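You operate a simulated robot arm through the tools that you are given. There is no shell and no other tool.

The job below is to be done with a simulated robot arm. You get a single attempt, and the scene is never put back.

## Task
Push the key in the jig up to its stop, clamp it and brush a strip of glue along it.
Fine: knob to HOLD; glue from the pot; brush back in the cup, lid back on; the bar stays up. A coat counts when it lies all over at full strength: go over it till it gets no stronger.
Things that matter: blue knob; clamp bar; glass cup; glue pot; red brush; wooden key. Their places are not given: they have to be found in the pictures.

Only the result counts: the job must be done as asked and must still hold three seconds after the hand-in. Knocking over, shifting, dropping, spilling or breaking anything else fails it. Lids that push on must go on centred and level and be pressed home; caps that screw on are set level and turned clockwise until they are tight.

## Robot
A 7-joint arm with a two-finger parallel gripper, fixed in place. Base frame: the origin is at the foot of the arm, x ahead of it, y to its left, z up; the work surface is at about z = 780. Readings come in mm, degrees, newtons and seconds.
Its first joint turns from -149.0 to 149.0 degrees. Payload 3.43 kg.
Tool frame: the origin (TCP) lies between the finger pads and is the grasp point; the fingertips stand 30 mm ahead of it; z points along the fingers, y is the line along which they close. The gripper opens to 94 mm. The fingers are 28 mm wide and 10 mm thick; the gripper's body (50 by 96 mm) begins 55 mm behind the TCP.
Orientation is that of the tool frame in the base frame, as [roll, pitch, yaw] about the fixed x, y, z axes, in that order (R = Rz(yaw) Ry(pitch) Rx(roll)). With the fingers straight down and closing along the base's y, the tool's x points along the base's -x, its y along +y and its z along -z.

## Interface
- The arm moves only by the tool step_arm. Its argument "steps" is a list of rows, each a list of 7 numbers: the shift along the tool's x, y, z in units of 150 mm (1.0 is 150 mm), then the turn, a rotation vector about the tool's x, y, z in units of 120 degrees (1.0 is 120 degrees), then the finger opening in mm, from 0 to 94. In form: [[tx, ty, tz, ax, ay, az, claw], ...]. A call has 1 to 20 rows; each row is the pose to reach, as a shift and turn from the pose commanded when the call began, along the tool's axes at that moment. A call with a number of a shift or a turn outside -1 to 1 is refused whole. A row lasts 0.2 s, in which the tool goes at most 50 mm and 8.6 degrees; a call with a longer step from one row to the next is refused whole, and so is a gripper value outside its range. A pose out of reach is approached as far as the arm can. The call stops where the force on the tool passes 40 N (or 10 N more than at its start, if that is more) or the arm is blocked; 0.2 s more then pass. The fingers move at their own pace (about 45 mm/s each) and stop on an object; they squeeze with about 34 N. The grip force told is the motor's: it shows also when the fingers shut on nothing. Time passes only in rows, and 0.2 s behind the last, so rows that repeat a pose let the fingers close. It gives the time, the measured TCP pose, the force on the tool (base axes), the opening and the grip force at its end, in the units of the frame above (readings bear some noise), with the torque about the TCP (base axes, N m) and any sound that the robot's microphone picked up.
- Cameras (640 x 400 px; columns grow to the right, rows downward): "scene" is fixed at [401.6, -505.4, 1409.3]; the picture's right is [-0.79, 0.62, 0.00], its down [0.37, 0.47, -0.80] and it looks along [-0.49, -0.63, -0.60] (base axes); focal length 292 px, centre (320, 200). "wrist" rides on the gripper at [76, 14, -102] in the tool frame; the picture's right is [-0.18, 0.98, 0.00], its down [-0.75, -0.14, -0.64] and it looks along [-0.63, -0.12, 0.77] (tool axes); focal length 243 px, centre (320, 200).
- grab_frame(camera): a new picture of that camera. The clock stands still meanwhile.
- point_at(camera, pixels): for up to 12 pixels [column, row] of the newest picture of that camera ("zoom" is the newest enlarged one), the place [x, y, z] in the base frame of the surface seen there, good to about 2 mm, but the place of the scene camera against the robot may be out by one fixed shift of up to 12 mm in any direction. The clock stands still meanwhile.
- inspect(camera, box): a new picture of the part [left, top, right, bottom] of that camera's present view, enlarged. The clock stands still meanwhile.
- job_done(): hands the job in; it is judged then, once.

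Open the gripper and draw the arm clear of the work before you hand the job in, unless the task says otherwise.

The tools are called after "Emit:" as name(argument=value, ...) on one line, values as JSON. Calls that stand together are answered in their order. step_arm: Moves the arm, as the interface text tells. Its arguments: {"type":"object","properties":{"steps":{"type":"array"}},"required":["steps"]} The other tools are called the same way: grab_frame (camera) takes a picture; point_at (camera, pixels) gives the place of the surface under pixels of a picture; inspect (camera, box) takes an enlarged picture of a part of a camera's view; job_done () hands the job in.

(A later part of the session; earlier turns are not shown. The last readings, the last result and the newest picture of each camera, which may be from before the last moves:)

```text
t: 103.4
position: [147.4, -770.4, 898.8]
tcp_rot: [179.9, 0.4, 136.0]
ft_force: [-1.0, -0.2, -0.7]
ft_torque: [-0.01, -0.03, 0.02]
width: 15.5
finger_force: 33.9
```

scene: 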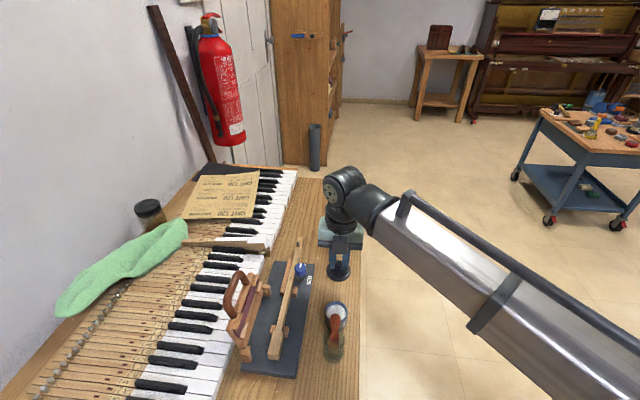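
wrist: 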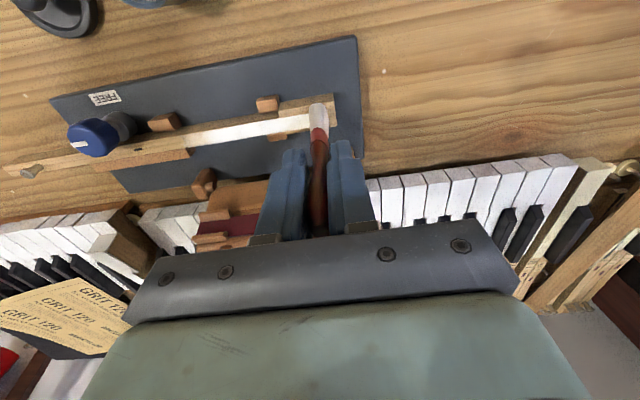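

Continue lowering 1 mm rows.

Emit:
step_arm(steps=[[0, 0, 0.006, 0, 0, 0, 6], [0, 0, 0.012, 0, 0, 0, 6]])

Emit:
step_arm(steps=[[0, 0, 0.005, 0, 0, 0, 6], [0, 0, 0.01, 0, 0, 0, 6]])

Emit:
inspect(camera="wrist", box=[290, 80, 370, 140])

```text
t: 104.0
position: [147.8, -770.7, 897.3]
tcp_rot: [180.0, 0.4, 136.0]
ft_force: [-0.2, -0.6, -0.2]
ft_torque: [-0.01, 0.02, -0.01]
width: 15.6
finger_force: 34.4
```

```text
t: 104.6
position: [147.3, -769.4, 895.8]
tcp_rot: [-180.0, 0.4, 136.1]
ft_force: [0.6, 1.0, 13.1]
ft_torque: [0.04, -0.09, -0.01]
width: 15.3
finger_force: 33.4
```

```text
6.67 times, centred on (330, 110) of wrist
```

zoom: 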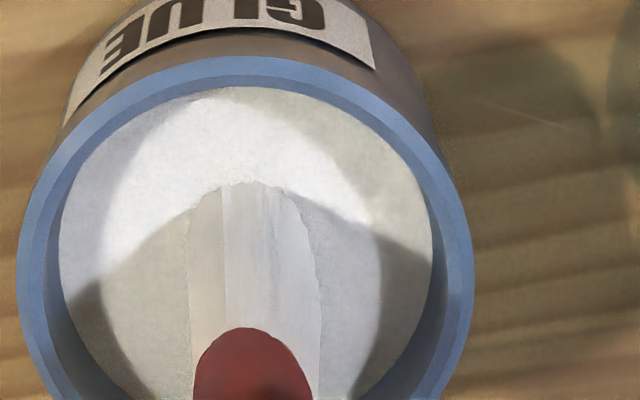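

Loaded. Lift and carry over the head (s≈135).

Emit:
step_arm(steps=[[0, 0, -0.05, 0, 0, 0, 6], [0, 0, -0.2, 0, 0, 0, 6], [0, 0, -0.4, 0, 0, 0, 6], [0, 0, -0.58, 0, 0, 0, 6], [-0.19, 0.13, -0.58, 0, 0, 0, 6], [-0.38, 0.26, -0.58, 0, 0, 0, 6], [-0.57, 0.39, -0.58, 0, 0, 0, 6], [-0.752, 0.52, -0.58, 0, 0, 0, 6], [-0.752, 0.52, -0.45, 0, 0, 0, 6], [-0.752, 0.52, -0.25, 0, 0, 0, 6], [-0.752, 0.52, -0.15, 0, 0, 0, 6]])

Emit:
step_arm(steps=[[0, 0, 0.01, 0, 0, 0, 6], [0, 0, 0.015, 0, 0, 0, 6]])

Emit:
inspect(camera="wrist", box=[200, 60, 440, 210])

```text
t: 107.0
position: [283.2, -792.8, 918.3]
tcp_rot: [-180.0, 0.4, 136.0]
ft_force: [-0.2, 0.2, 0.2]
ft_torque: [-0.01, 0.01, -0.07]
width: 15.4
finger_force: 34.0
```

```text
t: 107.6
position: [283.7, -792.9, 916.3]
tcp_rot: [179.9, 0.5, 135.9]
ft_force: [0.4, 0.0, 0.4]
ft_torque: [0.01, 0.01, 0.0]
width: 15.5
finger_force: 34.0
```

```text
2.67 times, centred on (320, 135) of wrist
```

zoom: 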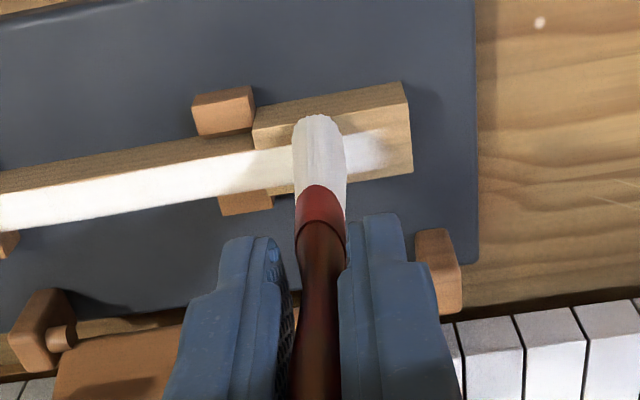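

Lower finely to contact on the head.

Emit:
step_arm(steps=[[0, 0, 0.005, 0, 0, 0, 6], [0, 0, 0.01, 0, 0, 0, 6]])

Emit:
step_arm(steps=[[0, 0, 0.004, 0, 0, 0, 6], [0, 0, 0.008, 0, 0, 0, 6]])

```text
t: 108.2
position: [283.6, -792.3, 914.7]
tcp_rot: [-180.0, 0.4, 136.1]
ft_force: [-0.2, 0.0, 0.1]
ft_torque: [0.04, 0.0, 0.01]
width: 15.3
finger_force: 34.0
```

```text
t: 108.8
position: [283.3, -792.1, 913.7]
tcp_rot: [179.9, 0.6, 136.0]
ft_force: [0.3, -0.9, 7.9]
ft_torque: [-0.17, -0.12, 0.01]
width: 15.7
finger_force: 34.0
```

7.9 N. Stroke front and back on the head with the fresh load.

Emit:
step_arm(steps=[[0, 0.05, 0.001, 0, 0, 0, 6], [0, 0.1, 0.001, 0, 0, 0, 6], [0, 0.145, 0.001, 0, 0, 0, 6], [0, 0.1, 0.002, 0, 0, 0, 6], [0, 0.05, 0.002, 0, 0, 0, 6], [0, 0.0, 0.002, 0, 0, 0, 6], [0, -0.05, 0.002, 0, 0, 0, 6], [0, 0, 0.003, 0, 0, 0, 6], [0, 0.05, 0.003, 0, 0, 0, 6], [0, 0.1, 0.003, 0, 0, 0, 6], [0, 0.145, 0.003, 0, 0, 0, 6], [0, 0.1, 0.003, 0, 0, 0, 6], [0, 0.05, 0.003, 0, 0, 0, 6]])

Emit:
inspect(camera="wrist", box=[200, 60, 440, 210])

```text
t: 111.6
position: [290.2, -784.8, 913.8]
tcp_rot: [179.9, 0.4, 136.1]
ft_force: [5.2, 4.3, 16.3]
ft_torque: [0.28, -0.5, 0.07]
width: 15.1
finger_force: 34.4
```

```text
2.67 times, centred on (320, 135) of wrist
```

zoom: 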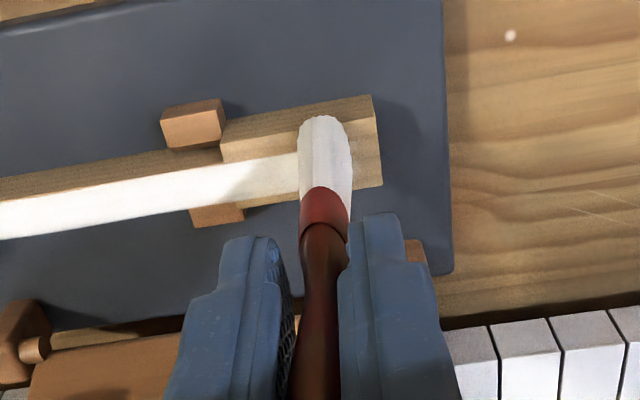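

Now the shank: lift, move to s≈100, and set down there.

Emit:
step_arm(steps=[[0, 0, -0.03, 0, 0, 0, 6], [0, -0.15, -0.05, 0, 0, 0, 6], [0, -0.29, -0.05, 0, 0, 0, 6], [0, -0.29, -0.02, 0, 0, 0, 6], [0, -0.29, -0.01, 0, 0, 0, 6]])

Emit:
step_arm(steps=[[0, 0, 0.004, 0, 0, 0, 6], [0, 0, 0.008, 0, 0, 0, 6]])

```text
t: 112.8
position: [258.2, -818.2, 914.8]
tcp_rot: [-179.9, 0.4, 136.0]
ft_force: [-0.1, 0.0, -0.7]
ft_torque: [0.0, -0.02, 0.01]
width: 15.5
finger_force: 33.6
```

```text
t: 113.4
position: [258.2, -817.9, 912.9]
tcp_rot: [180.0, 0.4, 136.0]
ft_force: [-0.4, 0.2, 1.2]
ft_torque: [-0.08, 0.01, -0.03]
width: 15.5
finger_force: 34.2
```

Emit:
step_arm(steps=[[0, 0, 0.003, 0, 0, 0, 6], [0, 0, 0.006, 0, 0, 0, 6]])

```text
t: 114.0
position: [257.4, -818.5, 913.6]
tcp_rot: [-180.0, 0.4, 136.0]
ft_force: [0.8, 0.6, 7.8]
ft_torque: [-0.09, -0.13, 0.01]
width: 15.6
finger_force: 34.3
```

7.8 N on the shank. Stroke to the far end with a slight lowering trend, work that end, and come back.

Emit:
step_arm(steps=[[0, -0.06, 0.001, 0, 0, 0, 6], [0, -0.12, 0.002, 0, 0, 0, 6], [0, -0.18, 0.003, 0, 0, 0, 6], [0, -0.24, 0.004, 0, 0, 0, 6], [0, -0.3, 0.005, 0, 0, 0, 6], [0, -0.36, 0.006, 0, 0, 0, 6], [0, -0.42, 0.007, 0, 0, 0, 6], [0, -0.48, 0.008, 0, 0, 0, 6], [0, -0.54, 0.009, 0, 0, 0, 6], [0, -0.6, 0.01, 0, 0, 0, 6], [0, -0.63, 0.011, 0, 0, 0, 6], [0, -0.57, 0.012, 0, 0, 0, 6], [0, -0.51, 0.012, 0, 0, 0, 6], [0, -0.45, 0.012, 0, 0, 0, 6], [0, -0.51, 0.012, 0, 0, 0, 6], [0, -0.57, 0.013, 0, 0, 0, 6], [0, -0.63, 0.013, 0, 0, 0, 6]])

Emit:
inspect(camera="wrist", box=[240, 60, 440, 185])

```text
t: 117.6
position: [192.9, -885.4, 912.1]
tcp_rot: [-180.0, 0.6, 136.0]
ft_force: [9.0, 6.3, 29.7]
ft_torque: [0.39, -0.87, 0.08]
width: 15.2
finger_force: 34.0
```

```text
3.20 times, centred on (340, 122) of wrist
```

zoom: 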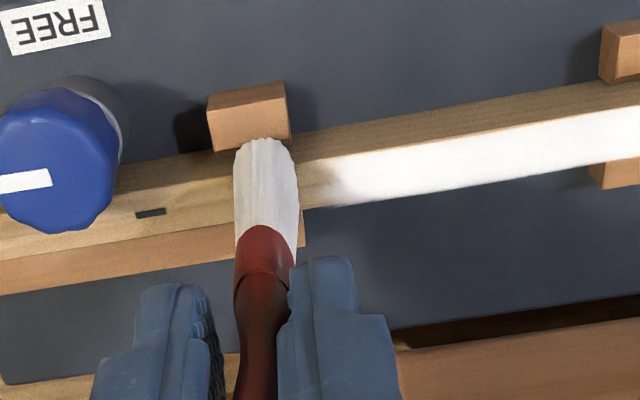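

29.7 N – a bit heavy. Ease off 1.4 mm and stroke forward along the whole strip to the front of the head.

Emit:
step_arm(steps=[[0, 0, -0.008, 0, 0, 0, 6], [0, 0.06, -0.009, 0, 0, 0, 6], [0, 0.12, -0.009, 0, 0, 0, 6], [0, 0.18, -0.01, 0, 0, 0, 6], [0, 0.24, -0.01, 0, 0, 0, 6], [0, 0.3, -0.011, 0, 0, 0, 6], [0, 0.36, -0.011, 0, 0, 0, 6], [0, 0.42, -0.012, 0, 0, 0, 6], [0, 0.48, -0.012, 0, 0, 0, 6], [0, 0.54, -0.012, 0, 0, 0, 6], [0, 0.6, -0.013, 0, 0, 0, 6], [0, 0.66, -0.013, 0, 0, 0, 6], [0, 0.72, -0.013, 0, 0, 0, 6], [0, 0.78, -0.013, 0, 0, 0, 6], [0, 0.84, -0.013, 0, 0, 0, 6], [0, 0.9, -0.013, 0, 0, 0, 6], [0, 0.96, -0.013, 0, 0, 0, 6], [0, 1.0, -0.013, 0, 0, 0, 6]])

Emit:
step_arm(steps=[[0, 0, -0.05, 0, 0, 0, 6], [0, 0, -0.2, 0, 0, 0, 6], [0, 0, -0.45, 0, 0, 0, 6]])

Emit:
inspect(camera="wrist", box=[160, 60, 360, 185])

Emit:
inspect(camera="wrist", box=[270, 75, 350, 135])

Emit:
inspect(camera="wrist", box=[170, 95, 250, 145])

```text
t: 121.4
position: [297.8, -779.1, 912.6]
tcp_rot: [180.0, 0.5, 135.9]
ft_force: [0.3, 0.1, -0.4]
ft_torque: [-0.01, 0.0, 0.0]
width: 15.3
finger_force: 34.3
```

```text
t: 122.2
position: [295.4, -777.1, 982.1]
tcp_rot: [-180.0, 0.4, 136.1]
ft_force: [0.1, 0.4, 0.3]
ft_torque: [-0.01, -0.02, 0.0]
width: 15.5
finger_force: 34.2
```

```text
3.20 times, centred on (260, 122) of wrist
```

zoom: 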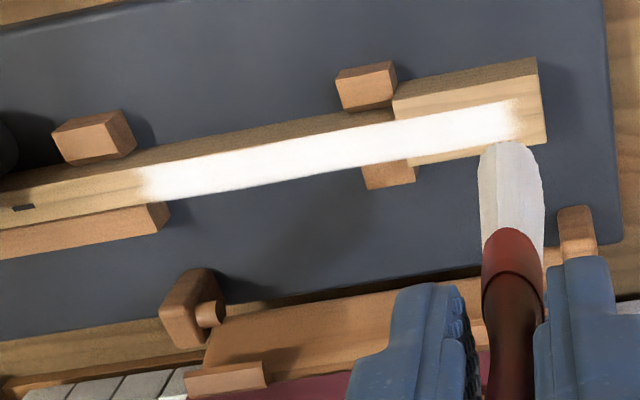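

```text
6.67 times, centred on (310, 105) of wrist
```

zoom: 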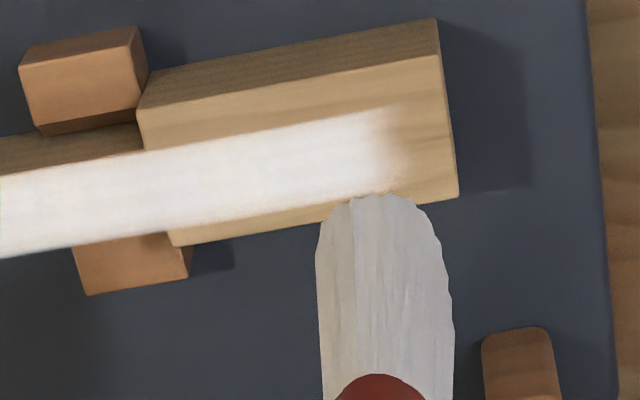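

```text
8.00 times, centred on (210, 120) of wrist
```

zoom: 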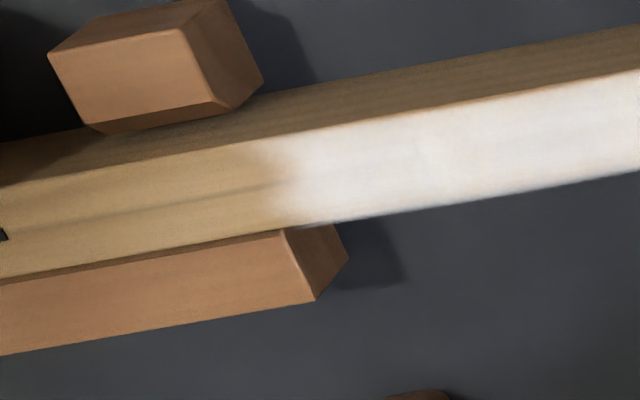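

The strip is evenly white now with only soft ends. To be sure it gets no stronger, I do one more loaded round: back to the pot.

Emit:
step_arm(steps=[[0.13, -0.11, 0, 0, 0, 0, 6], [0.26, -0.22, 0, 0, 0, 0, 6], [0.39, -0.33, 0, 0, 0, 0, 6], [0.52, -0.44, 0, 0, 0, 0, 6], [0.64, -0.55, 0, 0, 0, 0, 6], [0.761, -0.651, 0, 0, 0, 0, 6], [0.761, -0.651, 0, 0, 0, 0, 6]])

Emit:
inspect(camera="wrist", box=[280, 55, 360, 125])

Emit:
point_at(camera="zoom", pixels=[[320, 300], [290, 310], [350, 310], [330, 200]])

Emit:
inspect(camera="scene", box=[255, 265, 365, 375])

```text
t: 123.8
position: [145.2, -767.0, 977.9]
tcp_rot: [-179.9, 0.3, 135.9]
ft_force: [1.1, 0.7, 0.1]
ft_torque: [0.03, -0.03, -0.01]
width: 15.8
finger_force: 33.9
```

```text
5.71 times, centred on (320, 90) of wrist
```

zoom: 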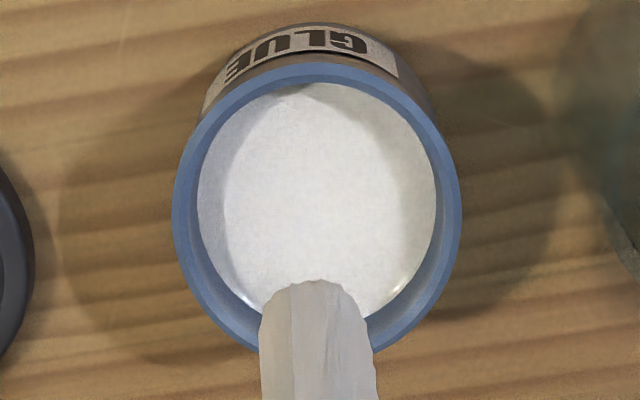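

```text
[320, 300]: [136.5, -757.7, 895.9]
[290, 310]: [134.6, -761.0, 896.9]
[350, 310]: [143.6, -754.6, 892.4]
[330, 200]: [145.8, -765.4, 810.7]
```

```text
3.64 times, centred on (310, 320) of scene
```

zoom: 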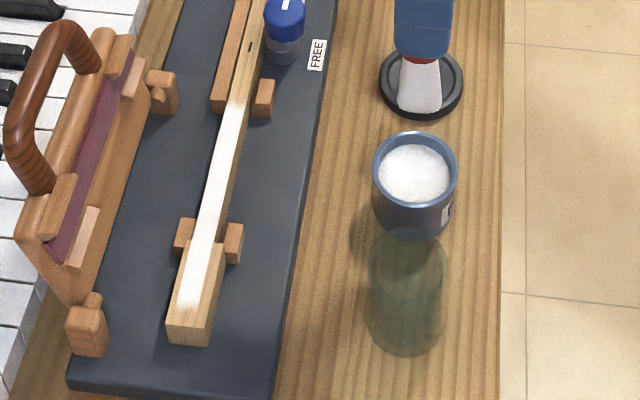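

Dip once more: descend and finish with fine rows.

Emit:
step_arm(steps=[[-0.01, -0.005, 0.15, 0, 0, 0, 6], [-0.01, -0.005, 0.3, 0, 0, 0, 6], [-0.01, -0.005, 0.42, 0, 0, 0, 6], [-0.01, -0.005, 0.5, 0, 0, 0, 6], [-0.01, -0.005, 0.53, 0, 0, 0, 6], [-0.01, -0.005, 0.545, 0, 0, 0, 6]])

Emit:
step_arm(steps=[[0, 0, 0.006, 0, 0, 0, 6], [0, 0, 0.012, 0, 0, 0, 6]])

```text
t: 125.2
position: [146.6, -772.6, 897.1]
tcp_rot: [-179.9, 0.5, 136.0]
ft_force: [1.3, -0.1, 0.4]
ft_torque: [0.01, 0.0, 0.02]
width: 15.6
finger_force: 34.0
```

```text
t: 125.8
position: [147.6, -770.8, 895.1]
tcp_rot: [179.9, 0.4, 136.0]
ft_force: [0.8, 0.2, -0.7]
ft_torque: [0.01, 0.0, -0.01]
width: 15.4
finger_force: 33.9
```

Emit:
step_arm(steps=[[0, 0, 0.006, 0, 0, 0, 6], [0, 0, 0.01, 0, 0, 0, 6]])

Emit:
step_arm(steps=[[0, 0, 0.004, 0, 0, 0, 6], [0, 0, 0.008, 0, 0, 0, 6]])

Emit:
inspect(camera="wrist", box=[290, 80, 370, 140])

```text
t: 126.4
position: [147.2, -770.6, 893.8]
tcp_rot: [-180.0, 0.4, 135.9]
ft_force: [-0.3, 0.3, 0.2]
ft_torque: [0.0, -0.02, -0.02]
width: 15.4
finger_force: 34.9
```

```text
t: 127.0
position: [147.8, -769.7, 894.5]
tcp_rot: [180.0, 0.3, 135.9]
ft_force: [-0.1, -1.2, 6.8]
ft_torque: [-0.12, -0.09, 0.01]
width: 15.3
finger_force: 33.9
```

```text
6.67 times, centred on (330, 110) of wrist
```

zoom: 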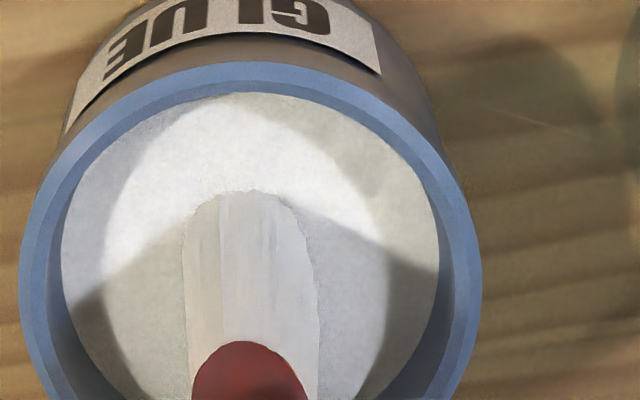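

Loaded at light contact. Lift and carry to the head again, stopping just above.

Emit:
step_arm(steps=[[0, 0, -0.05, 0, 0, 0, 6], [0, 0, -0.2, 0, 0, 0, 6], [0, 0, -0.4, 0, 0, 0, 6], [0, 0, -0.58, 0, 0, 0, 6], [-0.19, 0.13, -0.58, 0, 0, 0, 6], [-0.38, 0.26, -0.58, 0, 0, 0, 6], [-0.57, 0.39, -0.58, 0, 0, 0, 6], [-0.748, 0.522, -0.58, 0, 0, 0, 6], [-0.748, 0.522, -0.45, 0, 0, 0, 6], [-0.748, 0.522, -0.25, 0, 0, 0, 6], [-0.748, 0.522, -0.145, 0, 0, 0, 6]])

Emit:
step_arm(steps=[[0, 0, 0.007, 0, 0, 0, 6], [0, 0, 0.014, 0, 0, 0, 6]])

Emit:
inspect(camera="wrist", box=[200, 60, 440, 210])

```text
t: 129.4
position: [282.8, -793.0, 914.7]
tcp_rot: [-179.9, 0.5, 135.9]
ft_force: [-0.3, 0.0, -0.9]
ft_torque: [0.0, 0.03, 0.0]
width: 15.6
finger_force: 33.2
```

```text
t: 130.0
position: [283.9, -792.3, 913.7]
tcp_rot: [179.9, 0.5, 135.9]
ft_force: [-0.2, -0.1, -0.3]
ft_torque: [0.02, -0.03, 0.0]
width: 15.6
finger_force: 33.6
```

```text
2.67 times, centred on (320, 135) of wrist
```

zoom: 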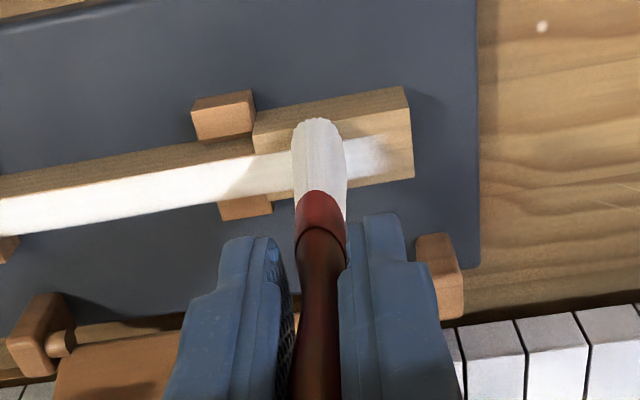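

Lower to contact.

Emit:
step_arm(steps=[[0, 0, 0.005, 0, 0, 0, 6], [0, 0, 0.009, 0, 0, 0, 6]])

Emit:
step_arm(steps=[[0, 0, 0.004, 0, 0, 0, 6], [0, 0, 0.007, 0, 0, 0, 6]])

```text
t: 130.6
position: [282.5, -792.4, 911.8]
tcp_rot: [180.0, 0.4, 136.0]
ft_force: [0.7, -0.3, -0.5]
ft_torque: [-0.01, 0.01, 0.01]
width: 15.3
finger_force: 34.2
```

```text
t: 131.2
position: [282.3, -792.2, 911.0]
tcp_rot: [-179.9, 0.4, 136.1]
ft_force: [-1.3, 0.6, 3.5]
ft_torque: [0.02, 0.03, 0.04]
width: 15.4
finger_force: 34.4
```

Touching (3.5 N). Stroke the head twice, pressing a little more.

Emit:
step_arm(steps=[[0, 0, 0.003, 0, 0, 0, 6], [0, 0.05, 0.003, 0, 0, 0, 6], [0, 0.1, 0.003, 0, 0, 0, 6], [0, 0.15, 0.003, 0, 0, 0, 6], [0, 0.1, 0.003, 0, 0, 0, 6], [0, 0.05, 0.003, 0, 0, 0, 6], [0, 0.0, 0.003, 0, 0, 0, 6], [0, -0.05, 0.003, 0, 0, 0, 6], [0, 0, 0.004, 0, 0, 0, 6], [0, 0.05, 0.004, 0, 0, 0, 6], [0, 0.1, 0.004, 0, 0, 0, 6], [0, 0.15, 0.004, 0, 0, 0, 6], [0, 0.1, 0.004, 0, 0, 0, 6], [0, 0.05, 0.004, 0, 0, 0, 6]])

Emit:
step_arm(steps=[[0, 0, -0.03, 0, 0, 0, 6], [0, -0.14, -0.05, 0, 0, 0, 6], [0, -0.28, -0.05, 0, 0, 0, 6], [0, -0.28, -0.02, 0, 0, 0, 6], [0, -0.28, -0.007, 0, 0, 0, 6]])

```text
t: 134.2
position: [288.7, -786.3, 911.8]
tcp_rot: [180.0, 0.4, 135.9]
ft_force: [1.9, 2.4, 7.9]
ft_torque: [0.14, -0.29, 0.04]
width: 15.3
finger_force: 33.8
```

```text
t: 135.4
position: [258.7, -816.8, 912.9]
tcp_rot: [179.9, 0.4, 136.0]
ft_force: [0.9, -0.6, -0.4]
ft_torque: [0.01, 0.04, -0.02]
width: 15.5
finger_force: 34.6
```

Now above the shank at s≈99; lower to contact.

Emit:
step_arm(steps=[[0, 0, 0.005, 0, 0, 0, 6], [0, 0, 0.009, 0, 0, 0, 6]])

Emit:
step_arm(steps=[[0, 0, 0.003, 0, 0, 0, 6], [0, 0, 0.005, 0, 0, 0, 6]])

```text
t: 136.0
position: [258.6, -816.9, 910.7]
tcp_rot: [180.0, 0.4, 135.9]
ft_force: [-1.0, 0.0, 0.7]
ft_torque: [0.02, -0.02, 0.0]
width: 15.5
finger_force: 33.7
```

```text
t: 136.6
position: [257.8, -817.2, 910.6]
tcp_rot: [-180.0, 0.4, 136.0]
ft_force: [-0.8, 1.8, 12.5]
ft_torque: [0.05, 0.0, -0.03]
width: 15.5
finger_force: 34.0
```

12.5 N. Stroke to the far end, work it, and return to s≈100.

Emit:
step_arm(steps=[[0, -0.06, 0, 0, 0, 0, 6], [0, -0.12, 0.001, 0, 0, 0, 6], [0, -0.18, 0.001, 0, 0, 0, 6], [0, -0.24, 0.002, 0, 0, 0, 6], [0, -0.3, 0.002, 0, 0, 0, 6], [0, -0.36, 0.003, 0, 0, 0, 6], [0, -0.42, 0.003, 0, 0, 0, 6], [0, -0.48, 0.004, 0, 0, 0, 6], [0, -0.54, 0.005, 0, 0, 0, 6], [0, -0.6, 0.006, 0, 0, 0, 6], [0, -0.63, 0.006, 0, 0, 0, 6], [0, -0.57, 0.006, 0, 0, 0, 6], [0, -0.51, 0.006, 0, 0, 0, 6], [0, -0.45, 0.006, 0, 0, 0, 6], [0, -0.51, 0.007, 0, 0, 0, 6], [0, -0.57, 0.007, 0, 0, 0, 6], [0, -0.63, 0.007, 0, 0, 0, 6]])

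Emit:
step_arm(steps=[[0, 0.06, 0, 0, 0, 0, 6], [0, 0.12, 0, 0, 0, 0, 6], [0, 0.18, -0.001, 0, 0, 0, 6], [0, 0.24, -0.001, 0, 0, 0, 6], [0, 0.3, -0.002, 0, 0, 0, 6], [0, 0.36, -0.002, 0, 0, 0, 6], [0, 0.42, -0.003, 0, 0, 0, 6], [0, 0.48, -0.003, 0, 0, 0, 6], [0, 0.54, -0.004, 0, 0, 0, 6], [0, 0.6, -0.004, 0, 0, 0, 6], [0, 0.66, -0.005, 0, 0, 0, 6], [0, 0.72, -0.005, 0, 0, 0, 6], [0, 0.78, -0.005, 0, 0, 0, 6], [0, 0.84, -0.005, 0, 0, 0, 6], [0, 0.9, -0.005, 0, 0, 0, 6], [0, 0.96, -0.005, 0, 0, 0, 6], [0, 1.0, -0.005, 0, 0, 0, 6]])

Emit:
step_arm(steps=[[0, 0, -0.05, 0, 0, 0, 6], [0, 0, -0.2, 0, 0, 0, 6], [0, 0, -0.47, 0, 0, 0, 6]])

Emit:
inspect(camera="wrist", box=[160, 60, 360, 185])

Emit:
inspect(camera="wrist", box=[270, 75, 350, 135])

Emit:
inspect(camera="wrist", box=[170, 95, 250, 145])

```text
t: 140.2
position: [193.2, -884.6, 909.1]
tcp_rot: [-179.9, 0.5, 136.0]
ft_force: [10.2, 7.2, 30.3]
ft_torque: [0.38, -0.96, 0.05]
width: 15.3
finger_force: 34.0
```

```text
t: 143.8
position: [296.6, -777.0, 908.5]
tcp_rot: [-180.0, 0.4, 135.9]
ft_force: [-1.2, -1.2, 3.3]
ft_torque: [-0.16, 0.03, -0.02]
width: 15.2
finger_force: 34.2
```

```text
t: 144.6
position: [296.6, -777.4, 980.9]
tcp_rot: [-180.0, 0.5, 136.0]
ft_force: [0.3, 0.6, -0.5]
ft_torque: [0.05, -0.01, 0.01]
width: 15.2
finger_force: 34.3
```

```text
3.20 times, centred on (260, 122) of wrist
```

zoom: 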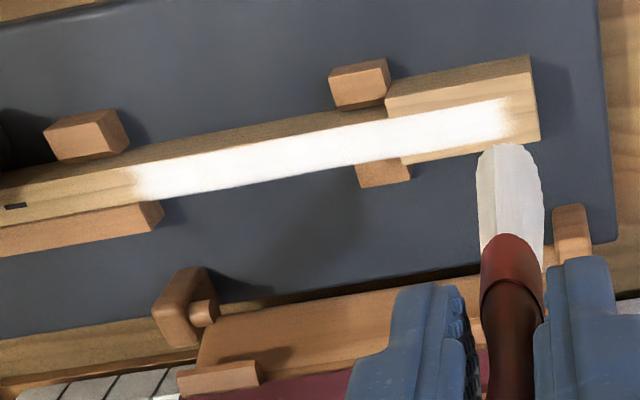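

```text
6.67 times, centred on (310, 105) of wrist
```

zoom: 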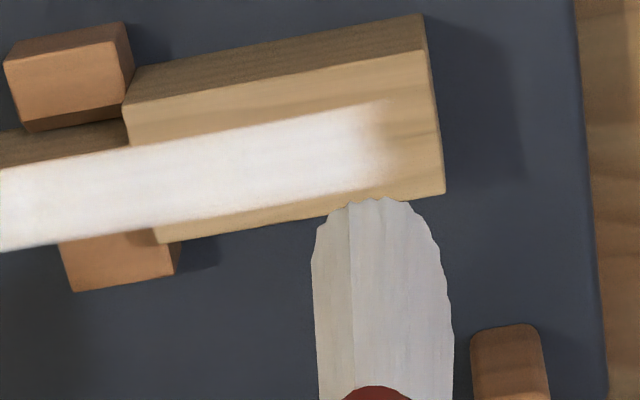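

```text
8.00 times, centred on (210, 120) of wrist
```

zoom: 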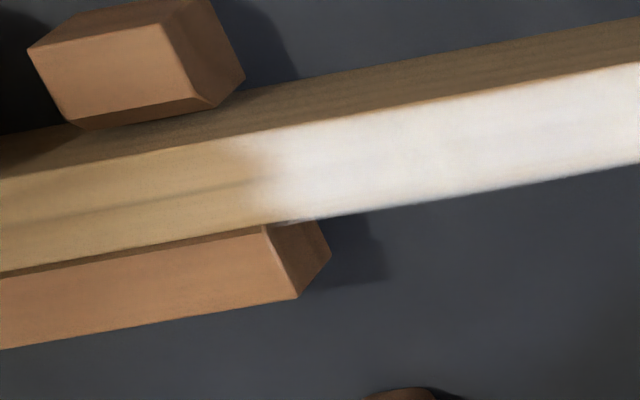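

No change against the round before: the coat is saturated. Now return the brush: move above the glass cup and check alignment.

Emit:
step_arm(steps=[[0.2, -0.05, -0.04, 0, 0, 0, 6], [0.4, -0.1, -0.04, 0, 0, 0, 6], [0.6, -0.15, -0.04, 0, 0, 0, 6], [0.777, -0.191, -0.04, 0, 0, 0, 6], [0.777, -0.191, -0.04, 0, 0, 0, 6]])

Emit:
inspect(camera="wrist", box=[240, 40, 400, 140])

Emit:
inspect(camera="scene", box=[290, 275, 380, 375])

```text
t: 145.8
position: [190.0, -715.8, 985.8]
tcp_rot: [-180.0, 0.3, 136.0]
ft_force: [0.0, 0.2, 0.4]
ft_torque: [0.0, -0.02, 0.01]
width: 15.6
finger_force: 33.5
```

```text
4.00 times, centred on (320, 90) of wrist
```

zoom: 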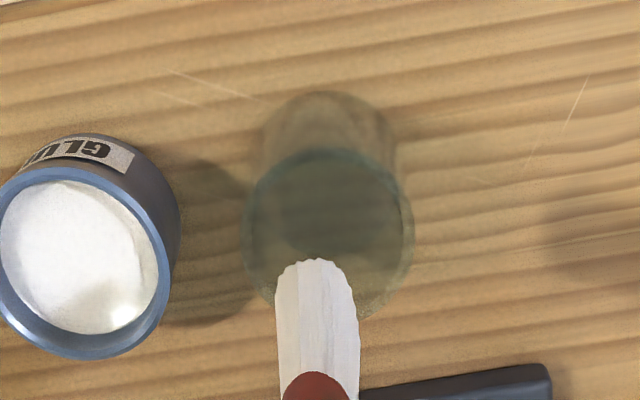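

```text
4.00 times, centred on (335, 325) of scene
```

zoom: 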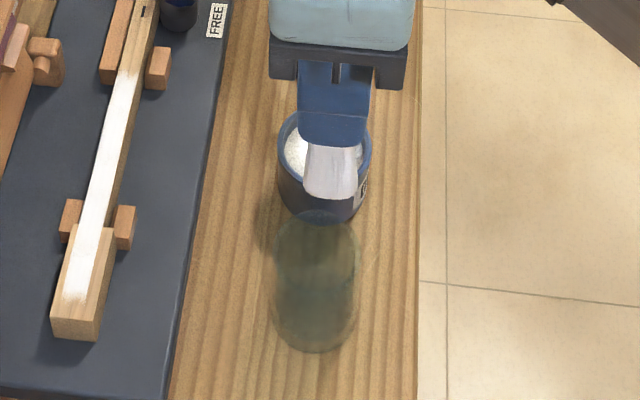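

The cup mouth centre is at (328,235) in the wrist zoom; the brush is ~2 mm short along the key direction, and its tip leans slightly. I measure the bristle tip.

Emit:
inspect(camera="wrist", box=[280, 70, 360, 130])

Emit:
point_at(camera="zoom", pixels=[[313, 250], [275, 270], [350, 270], [313, 290], [313, 330], [195, 200], [475, 200], [330, 90]])

```text
6.67 times, centred on (320, 100) of wrist
```

zoom: 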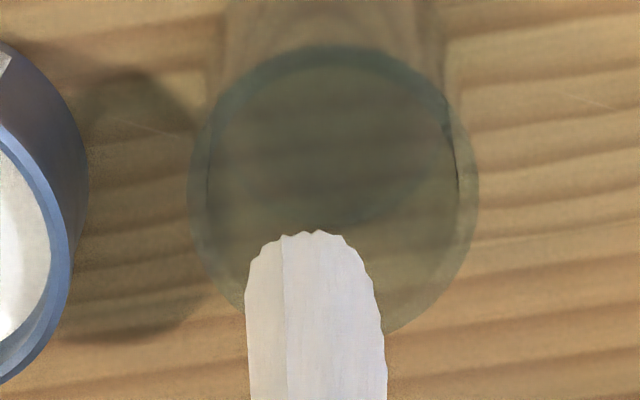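

```text
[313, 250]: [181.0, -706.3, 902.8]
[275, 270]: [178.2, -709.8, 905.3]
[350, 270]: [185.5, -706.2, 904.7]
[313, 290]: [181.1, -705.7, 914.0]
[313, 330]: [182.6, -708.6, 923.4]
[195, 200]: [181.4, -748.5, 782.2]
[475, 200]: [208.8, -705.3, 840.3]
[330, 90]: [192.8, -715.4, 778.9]
```

The brush leans ~3° (tip ~4 mm toward the camera side). I correct by tilting the tool 3° about its closing axis, shift 2 mm, and look again.

Emit:
step_arm(steps=[[0, 0.013, 0, 0, -0.025, 0, 6], [0, 0.013, 0, 0, -0.025, 0, 6]])

Emit:
inspect(camera="wrist", box=[280, 70, 360, 130])

Emit:
inspect(camera="scene", box=[290, 275, 380, 375])

```text
t: 146.4
position: [192.6, -715.7, 985.2]
tcp_rot: [-179.9, 3.4, 135.9]
ft_force: [-0.3, -0.5, -0.9]
ft_torque: [0.03, -0.02, 0.01]
width: 15.5
finger_force: 33.7
```

```text
6.67 times, centred on (320, 100) of wrist
```

zoom: 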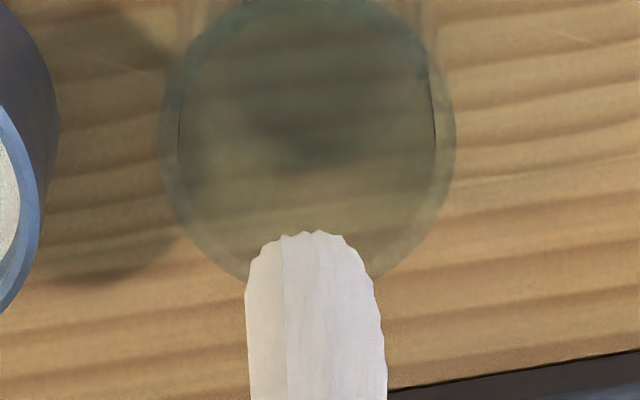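

```text
4.00 times, centred on (335, 325) of scene
```

zoom: 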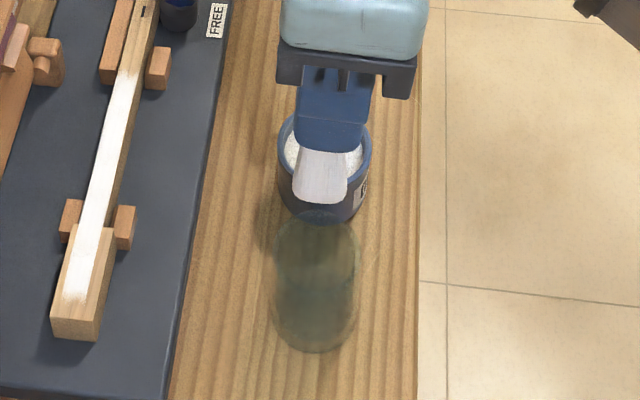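

Brush now hangs vertical and centred over the cup (scene: brush 319, cup 316). Lower vertically 55 mm to the rim level and check.

Emit:
step_arm(steps=[[0.0035, 0, 0.0666, 0, 0, 0, 6], [0.007, 0, 0.133, 0, 0, 0, 6], [0.0105, 0, 0.2, 0, 0, 0, 6], [0.014, 0, 0.266, 0, 0, 0, 6], [0.0175, 0, 0.333, 0, 0, 0, 6], [0.0192, 0, 0.366, 0, 0, 0, 6], [0.0192, 0, 0.366, 0, 0, 0, 6]])

Emit:
inspect(camera="wrist", box=[270, 70, 370, 145])

Emit:
inspect(camera="scene", box=[300, 290, 370, 370])

```text
t: 148.0
position: [194.8, -714.3, 928.6]
tcp_rot: [180.0, 3.4, 136.1]
ft_force: [0.0, 0.3, -0.5]
ft_torque: [-0.02, 0.0, -0.01]
width: 15.3
finger_force: 34.4
```

```text
5.33 times, centred on (320, 108) of wrist
```

zoom: 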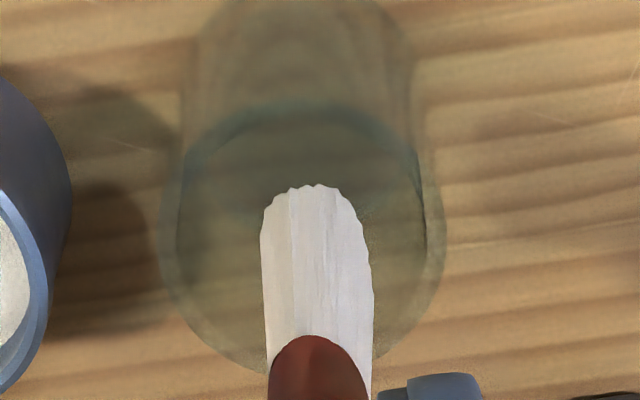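

```text
5.00 times, centred on (335, 330) of scene
```

zoom: 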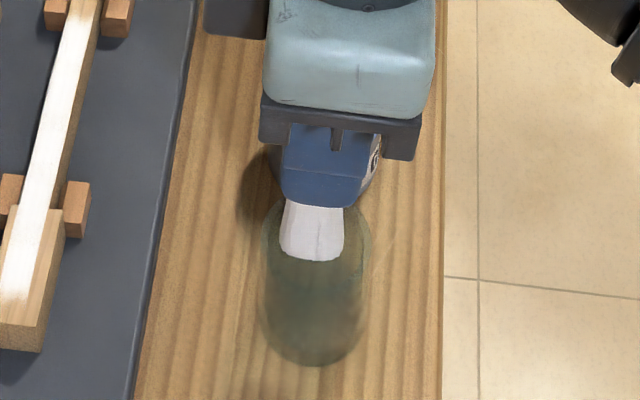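

Tip at rim level, within ~2 mm of the middle. Apply a 1.5 mm correction each way and lower further ~42 mm.

Emit:
step_arm(steps=[[0.01, -0.01, 0, 0, 0, 0, 6], [0.0135, -0.01, 0.0666, 0, 0, 0, 6], [0.017, -0.01, 0.133, 0, 0, 0, 6], [0.0205, -0.01, 0.2, 0, 0, 0, 6], [0.024, -0.01, 0.266, 0, 0, 0, 6], [0.0245, -0.01, 0.28, 0, 0, 0, 6], [0.0245, -0.01, 0.28, 0, 0, 0, 6]])

Emit:
inspect(camera="wrist", box=[270, 70, 370, 145])

Emit:
inspect(camera="scene", box=[300, 290, 370, 370])

```text
t: 149.6
position: [193.1, -715.7, 886.6]
tcp_rot: [-180.0, 3.4, 136.0]
ft_force: [-0.4, 0.1, -0.1]
ft_torque: [0.01, 0.0, 0.01]
width: 15.3
finger_force: 33.3
```

```text
5.33 times, centred on (320, 108) of wrist
```

zoom: 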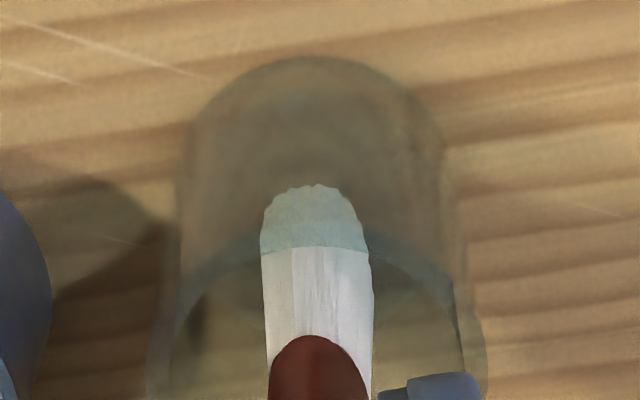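

```text
5.00 times, centred on (335, 330) of scene
```

zoom: 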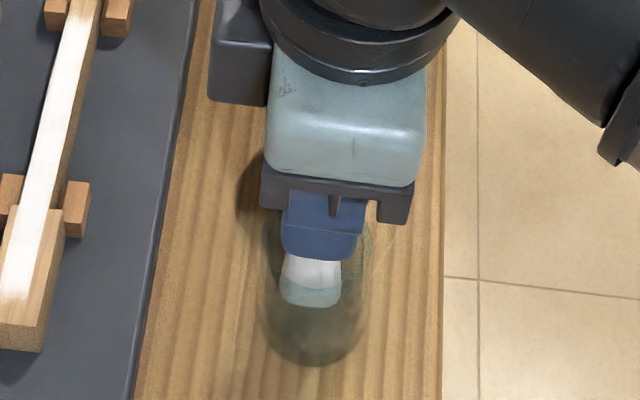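

The brush is inside the cup, not touching the floor yet. Lower finely up to 11 mm, watching force; fingertips stay above the rim.

Emit:
step_arm(steps=[[0.0007, 0, 0.013, 0, 0, 0, 6], [0.0014, 0, 0.027, 0, 0, 0, 6], [0.002, 0, 0.04, 0, 0, 0, 6]])

Emit:
step_arm(steps=[[0.0005, 0, 0.01, 0, 0, 0, 6], [0.001, 0, 0.02, 0, 0, 0, 6]])

Emit:
inspect(camera="scene", box=[300, 290, 370, 370])

```text
t: 150.4
position: [192.8, -714.7, 881.4]
tcp_rot: [180.0, 3.5, 136.0]
ft_force: [-0.3, 0.9, -0.3]
ft_torque: [-0.01, -0.03, 0.01]
width: 15.6
finger_force: 34.2
```

```text
t: 151.0
position: [192.0, -716.1, 878.5]
tcp_rot: [180.0, 3.4, 136.1]
ft_force: [0.0, -0.1, 0.7]
ft_torque: [-0.02, 0.0, -0.01]
width: 15.4
finger_force: 34.1
```

```text
5.00 times, centred on (335, 330) of scene
```

zoom: 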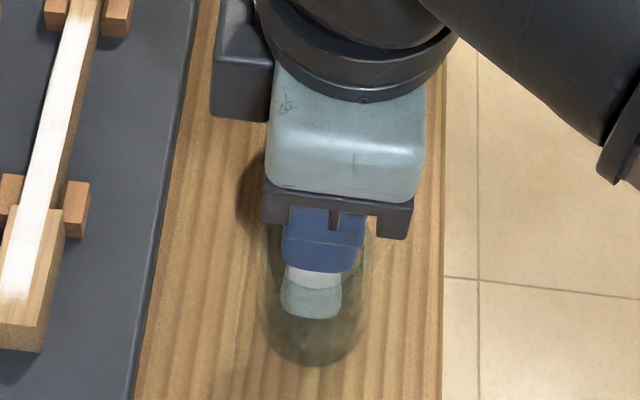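

The brush bottom is at its original image height; lower by ~1 mm steps to feel the floor.

Emit:
step_arm(steps=[[0.0003, 0, 0.005, 0, 0, 0, 6], [0.0005, 0, 0.01, 0, 0, 0, 6]])

Emit:
step_arm(steps=[[0.0003, 0, 0.004, 0, 0, 0, 6], [0.0005, 0, 0.007, 0, 0, 0, 6]])

```text
t: 151.6
position: [193.0, -715.4, 877.1]
tcp_rot: [-179.9, 3.3, 136.0]
ft_force: [-0.1, -1.4, -0.1]
ft_torque: [-0.02, -0.02, 0.01]
width: 15.6
finger_force: 34.1
```

```text
t: 152.2
position: [193.3, -714.4, 876.9]
tcp_rot: [179.9, 3.4, 136.1]
ft_force: [-0.7, -0.7, 0.9]
ft_torque: [0.01, -0.02, -0.04]
width: 15.1
finger_force: 34.1
```

No floor contact yet; two more small steps.

Emit:
step_arm(steps=[[0.0003, 0, 0.005, 0, 0, 0, 6], [0.0005, 0, 0.01, 0, 0, 0, 6]])

Emit:
inspect(camera="wrist", box=[240, 60, 400, 180])

```text
t: 152.8
position: [193.8, -716.0, 876.0]
tcp_rot: [-179.8, 3.5, 135.9]
ft_force: [1.0, -0.3, 24.4]
ft_torque: [0.06, -0.04, 0.04]
width: 15.5
finger_force: 34.2
```

```text
3.33 times, centred on (320, 120) of wrist
```

zoom: 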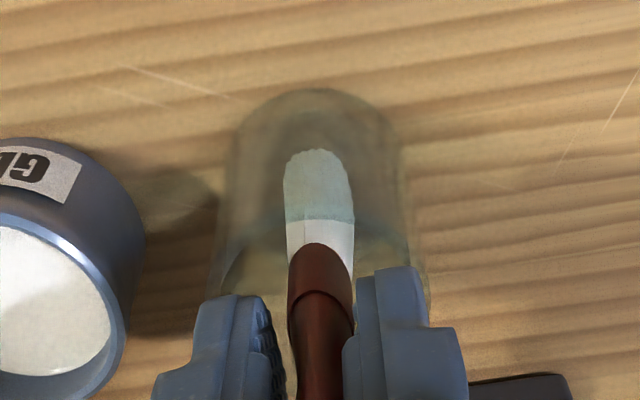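

Floor contact (24 N). Ease off ~1.3 mm, then open the fingers.

Emit:
step_arm(steps=[[-0.0004, 0, -0.009, 0, 0, 0, 6], [-0.0004, 0, -0.009, 0, 0, 0, 6], [-0.0004, 0, -0.009, 0, 0, 0, 18], [-0.0004, 0, -0.009, 0, 0, 0, 24], [-0.0004, 0, -0.009, 0, 0, 0, 32], [-0.0004, 0, -0.009, 0, 0, 0, 40], [-0.0004, 0, -0.009, 0, 0, 0, 44]])

Emit:
inspect(camera="wrist", box=[240, 60, 400, 180])

Emit:
inspect(camera="scene", box=[300, 290, 370, 370])

```text
t: 154.4
position: [192.5, -716.0, 876.0]
tcp_rot: [-180.0, 3.4, 136.1]
ft_force: [-0.3, 0.1, -0.9]
ft_torque: [0.02, 0.04, 0.02]
width: 44.1
finger_force: 0.2
```

```text
3.33 times, centred on (320, 120) of wrist
```

zoom: 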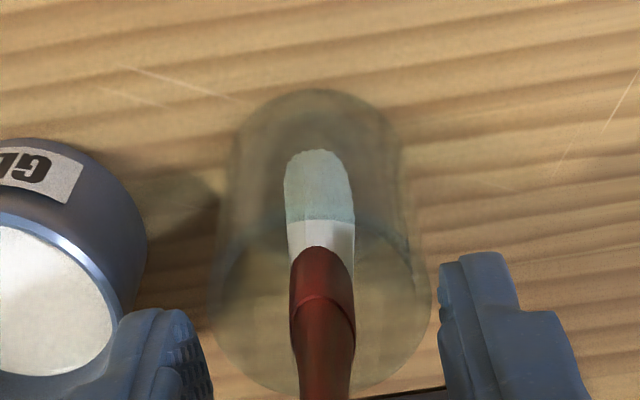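

```text
5.00 times, centred on (335, 330) of scene
```

zoom: 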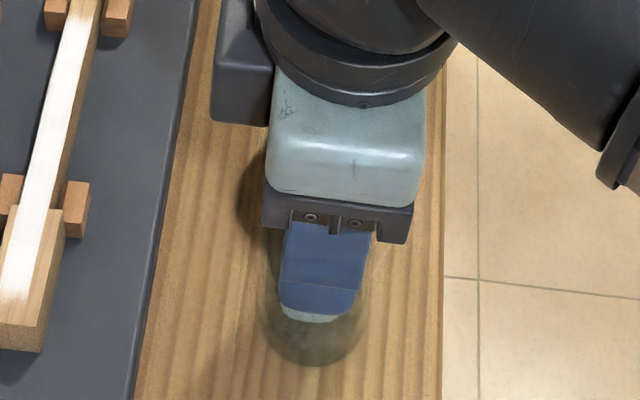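

The brush stands upright in the cup. Rise straight up, clear of it.

Emit:
step_arm(steps=[[-0.003, 0, -0.06, 0, 0, 0, 48], [-0.008, 0, -0.16, 0, 0, 0, 50], [-0.018, 0, -0.34, 0, 0, 0, 50], [-0.028, 0, -0.54, 0, 0, 0, 50], [-0.038, 0, -0.74, 0, 0, 0, 50], [-0.046, 0, -0.9, 0, 0.028, 0, 50]])

Emit:
grab_frame(camera="wrist")

Emit:
inspect(camera="scene", box=[240, 255, 370, 375])

```text
t: 155.8
position: [193.2, -714.9, 1011.9]
tcp_rot: [-180.0, 0.0, 136.0]
ft_force: [-1.1, -0.7, 0.0]
ft_torque: [0.02, 0.01, 0.0]
width: 50.4
finger_force: 0.1
```

```text
taken
```

wrist: 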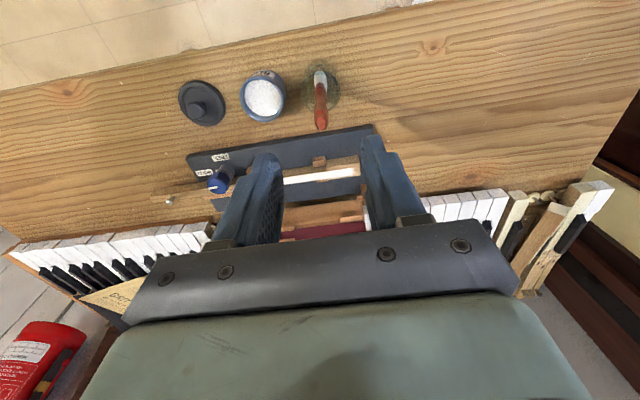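

```text
3.33 times, centred on (305, 315) of scene
```

zoom: 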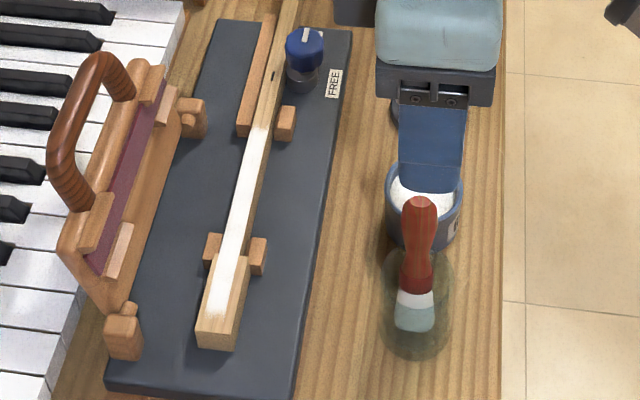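

Brush is safely in the cup, strip looks complete. Now go to the lid, turning the tool back by 90°.

Emit:
step_arm(steps=[[0, -0.086, 0, 0, 0, -0.068, 50], [0, -0.172, 0, 0, 0, -0.136, 50], [0, -0.26, 0, 0, 0, -0.204, 50], [0, -0.345, 0, 0, 0, -0.272, 50], [0, -0.43, 0, 0, 0, -0.34, 50], [0, -0.52, 0, 0, 0, -0.408, 50], [0, -0.605, 0, 0, 0, -0.476, 50], [0, -0.69, 0, 0, 0, -0.544, 50], [-0.005, -0.78, 0, 0, 0, -0.612, 50], [-0.01, -0.86, 0, 0, 0, -0.68, 50], [-0.01, -0.95, 0, 0, 0, -0.75, 50]])

Emit:
grab_frame(camera="wrist")

```text
t: 158.2
position: [94.2, -818.4, 1012.8]
tcp_rot: [-179.9, 0.0, -133.9]
ft_force: [0.1, -0.5, -0.4]
ft_torque: [-0.03, -0.02, -0.01]
width: 50.1
finger_force: 0.1
```

```text
taken
```

wrist: 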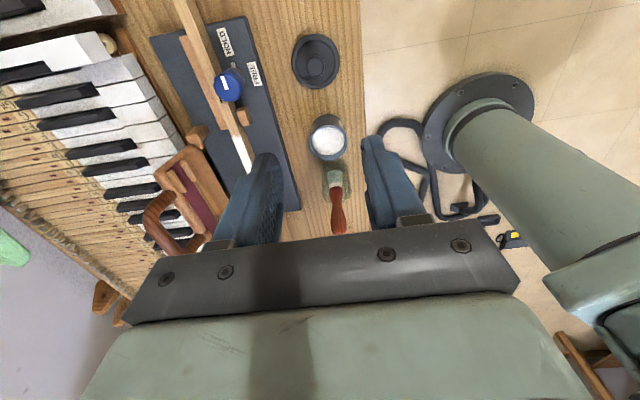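

Lid visible at (316,62). Move over it and lower to z≈910 for a close measurement.

Emit:
step_arm(steps=[[0.05, 0, 0.2, 0, 0, 0, 50], [0.1, -0.005, 0.4, 0, 0, 0, 50], [0.138, -0.007, 0.68, 0, 0, 0, 50], [0.138, -0.007, 0.68, 0, 0, 0, 50]])

Emit:
inspect(camera="wrist", box=[200, 40, 440, 190])

Emit:
point_at(camera="zoom", pixels=[[320, 200], [320, 230], [290, 225], [350, 225], [320, 250], [240, 190], [400, 190], [320, 115], [320, 270]])

```text
t: 159.2
position: [77.8, -835.6, 909.0]
tcp_rot: [-180.0, -0.1, -134.0]
ft_force: [0.5, 1.0, 0.4]
ft_torque: [0.0, -0.02, 0.04]
width: 50.0
finger_force: 0.2
```

```text
2.67 times, centred on (320, 115) of wrist
```

zoom: 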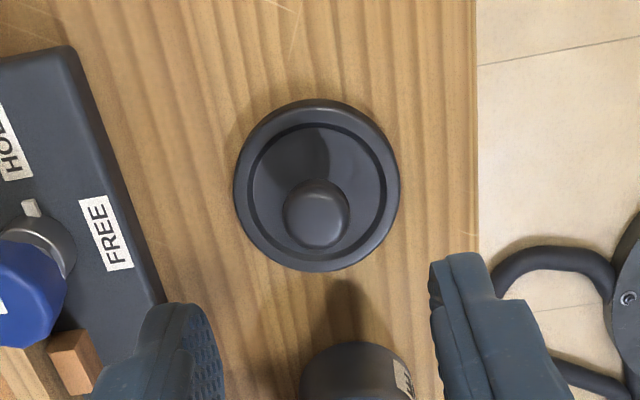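

```text
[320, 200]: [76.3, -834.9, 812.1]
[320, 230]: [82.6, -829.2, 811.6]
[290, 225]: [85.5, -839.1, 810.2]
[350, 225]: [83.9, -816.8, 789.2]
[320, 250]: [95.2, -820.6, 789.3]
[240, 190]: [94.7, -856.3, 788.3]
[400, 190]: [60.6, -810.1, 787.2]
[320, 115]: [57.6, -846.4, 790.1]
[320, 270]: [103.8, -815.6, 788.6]
```

Lid centre is within ~1 mm of the tool line. Descend around the ball (TCP z≈826) with fingers open.

Emit:
step_arm(steps=[[-0.005, -0.007, 0.15, 0, 0, 0, 50], [-0.005, -0.007, 0.3, 0, 0, 0, 46], [-0.005, -0.007, 0.45, 0, 0, 0, 46], [-0.005, -0.007, 0.55, 0, 0, 0, 46], [-0.005, -0.007, 0.55, 0, 0, 0, 46]])

Emit:
inspect(camera="wrist", box=[200, 60, 440, 210])

```text
t: 160.4
position: [82.3, -835.0, 826.6]
tcp_rot: [180.0, 0.0, -134.0]
ft_force: [-0.4, 0.3, 0.2]
ft_torque: [-0.01, 0.05, -0.03]
width: 45.9
finger_force: 0.1
```

```text
2.67 times, centred on (320, 135) of wrist
```

zoom: 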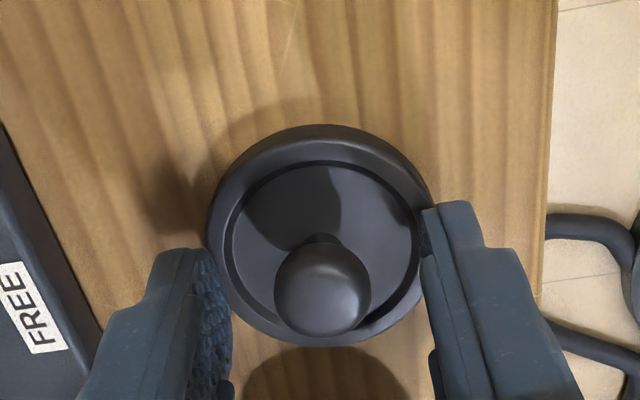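

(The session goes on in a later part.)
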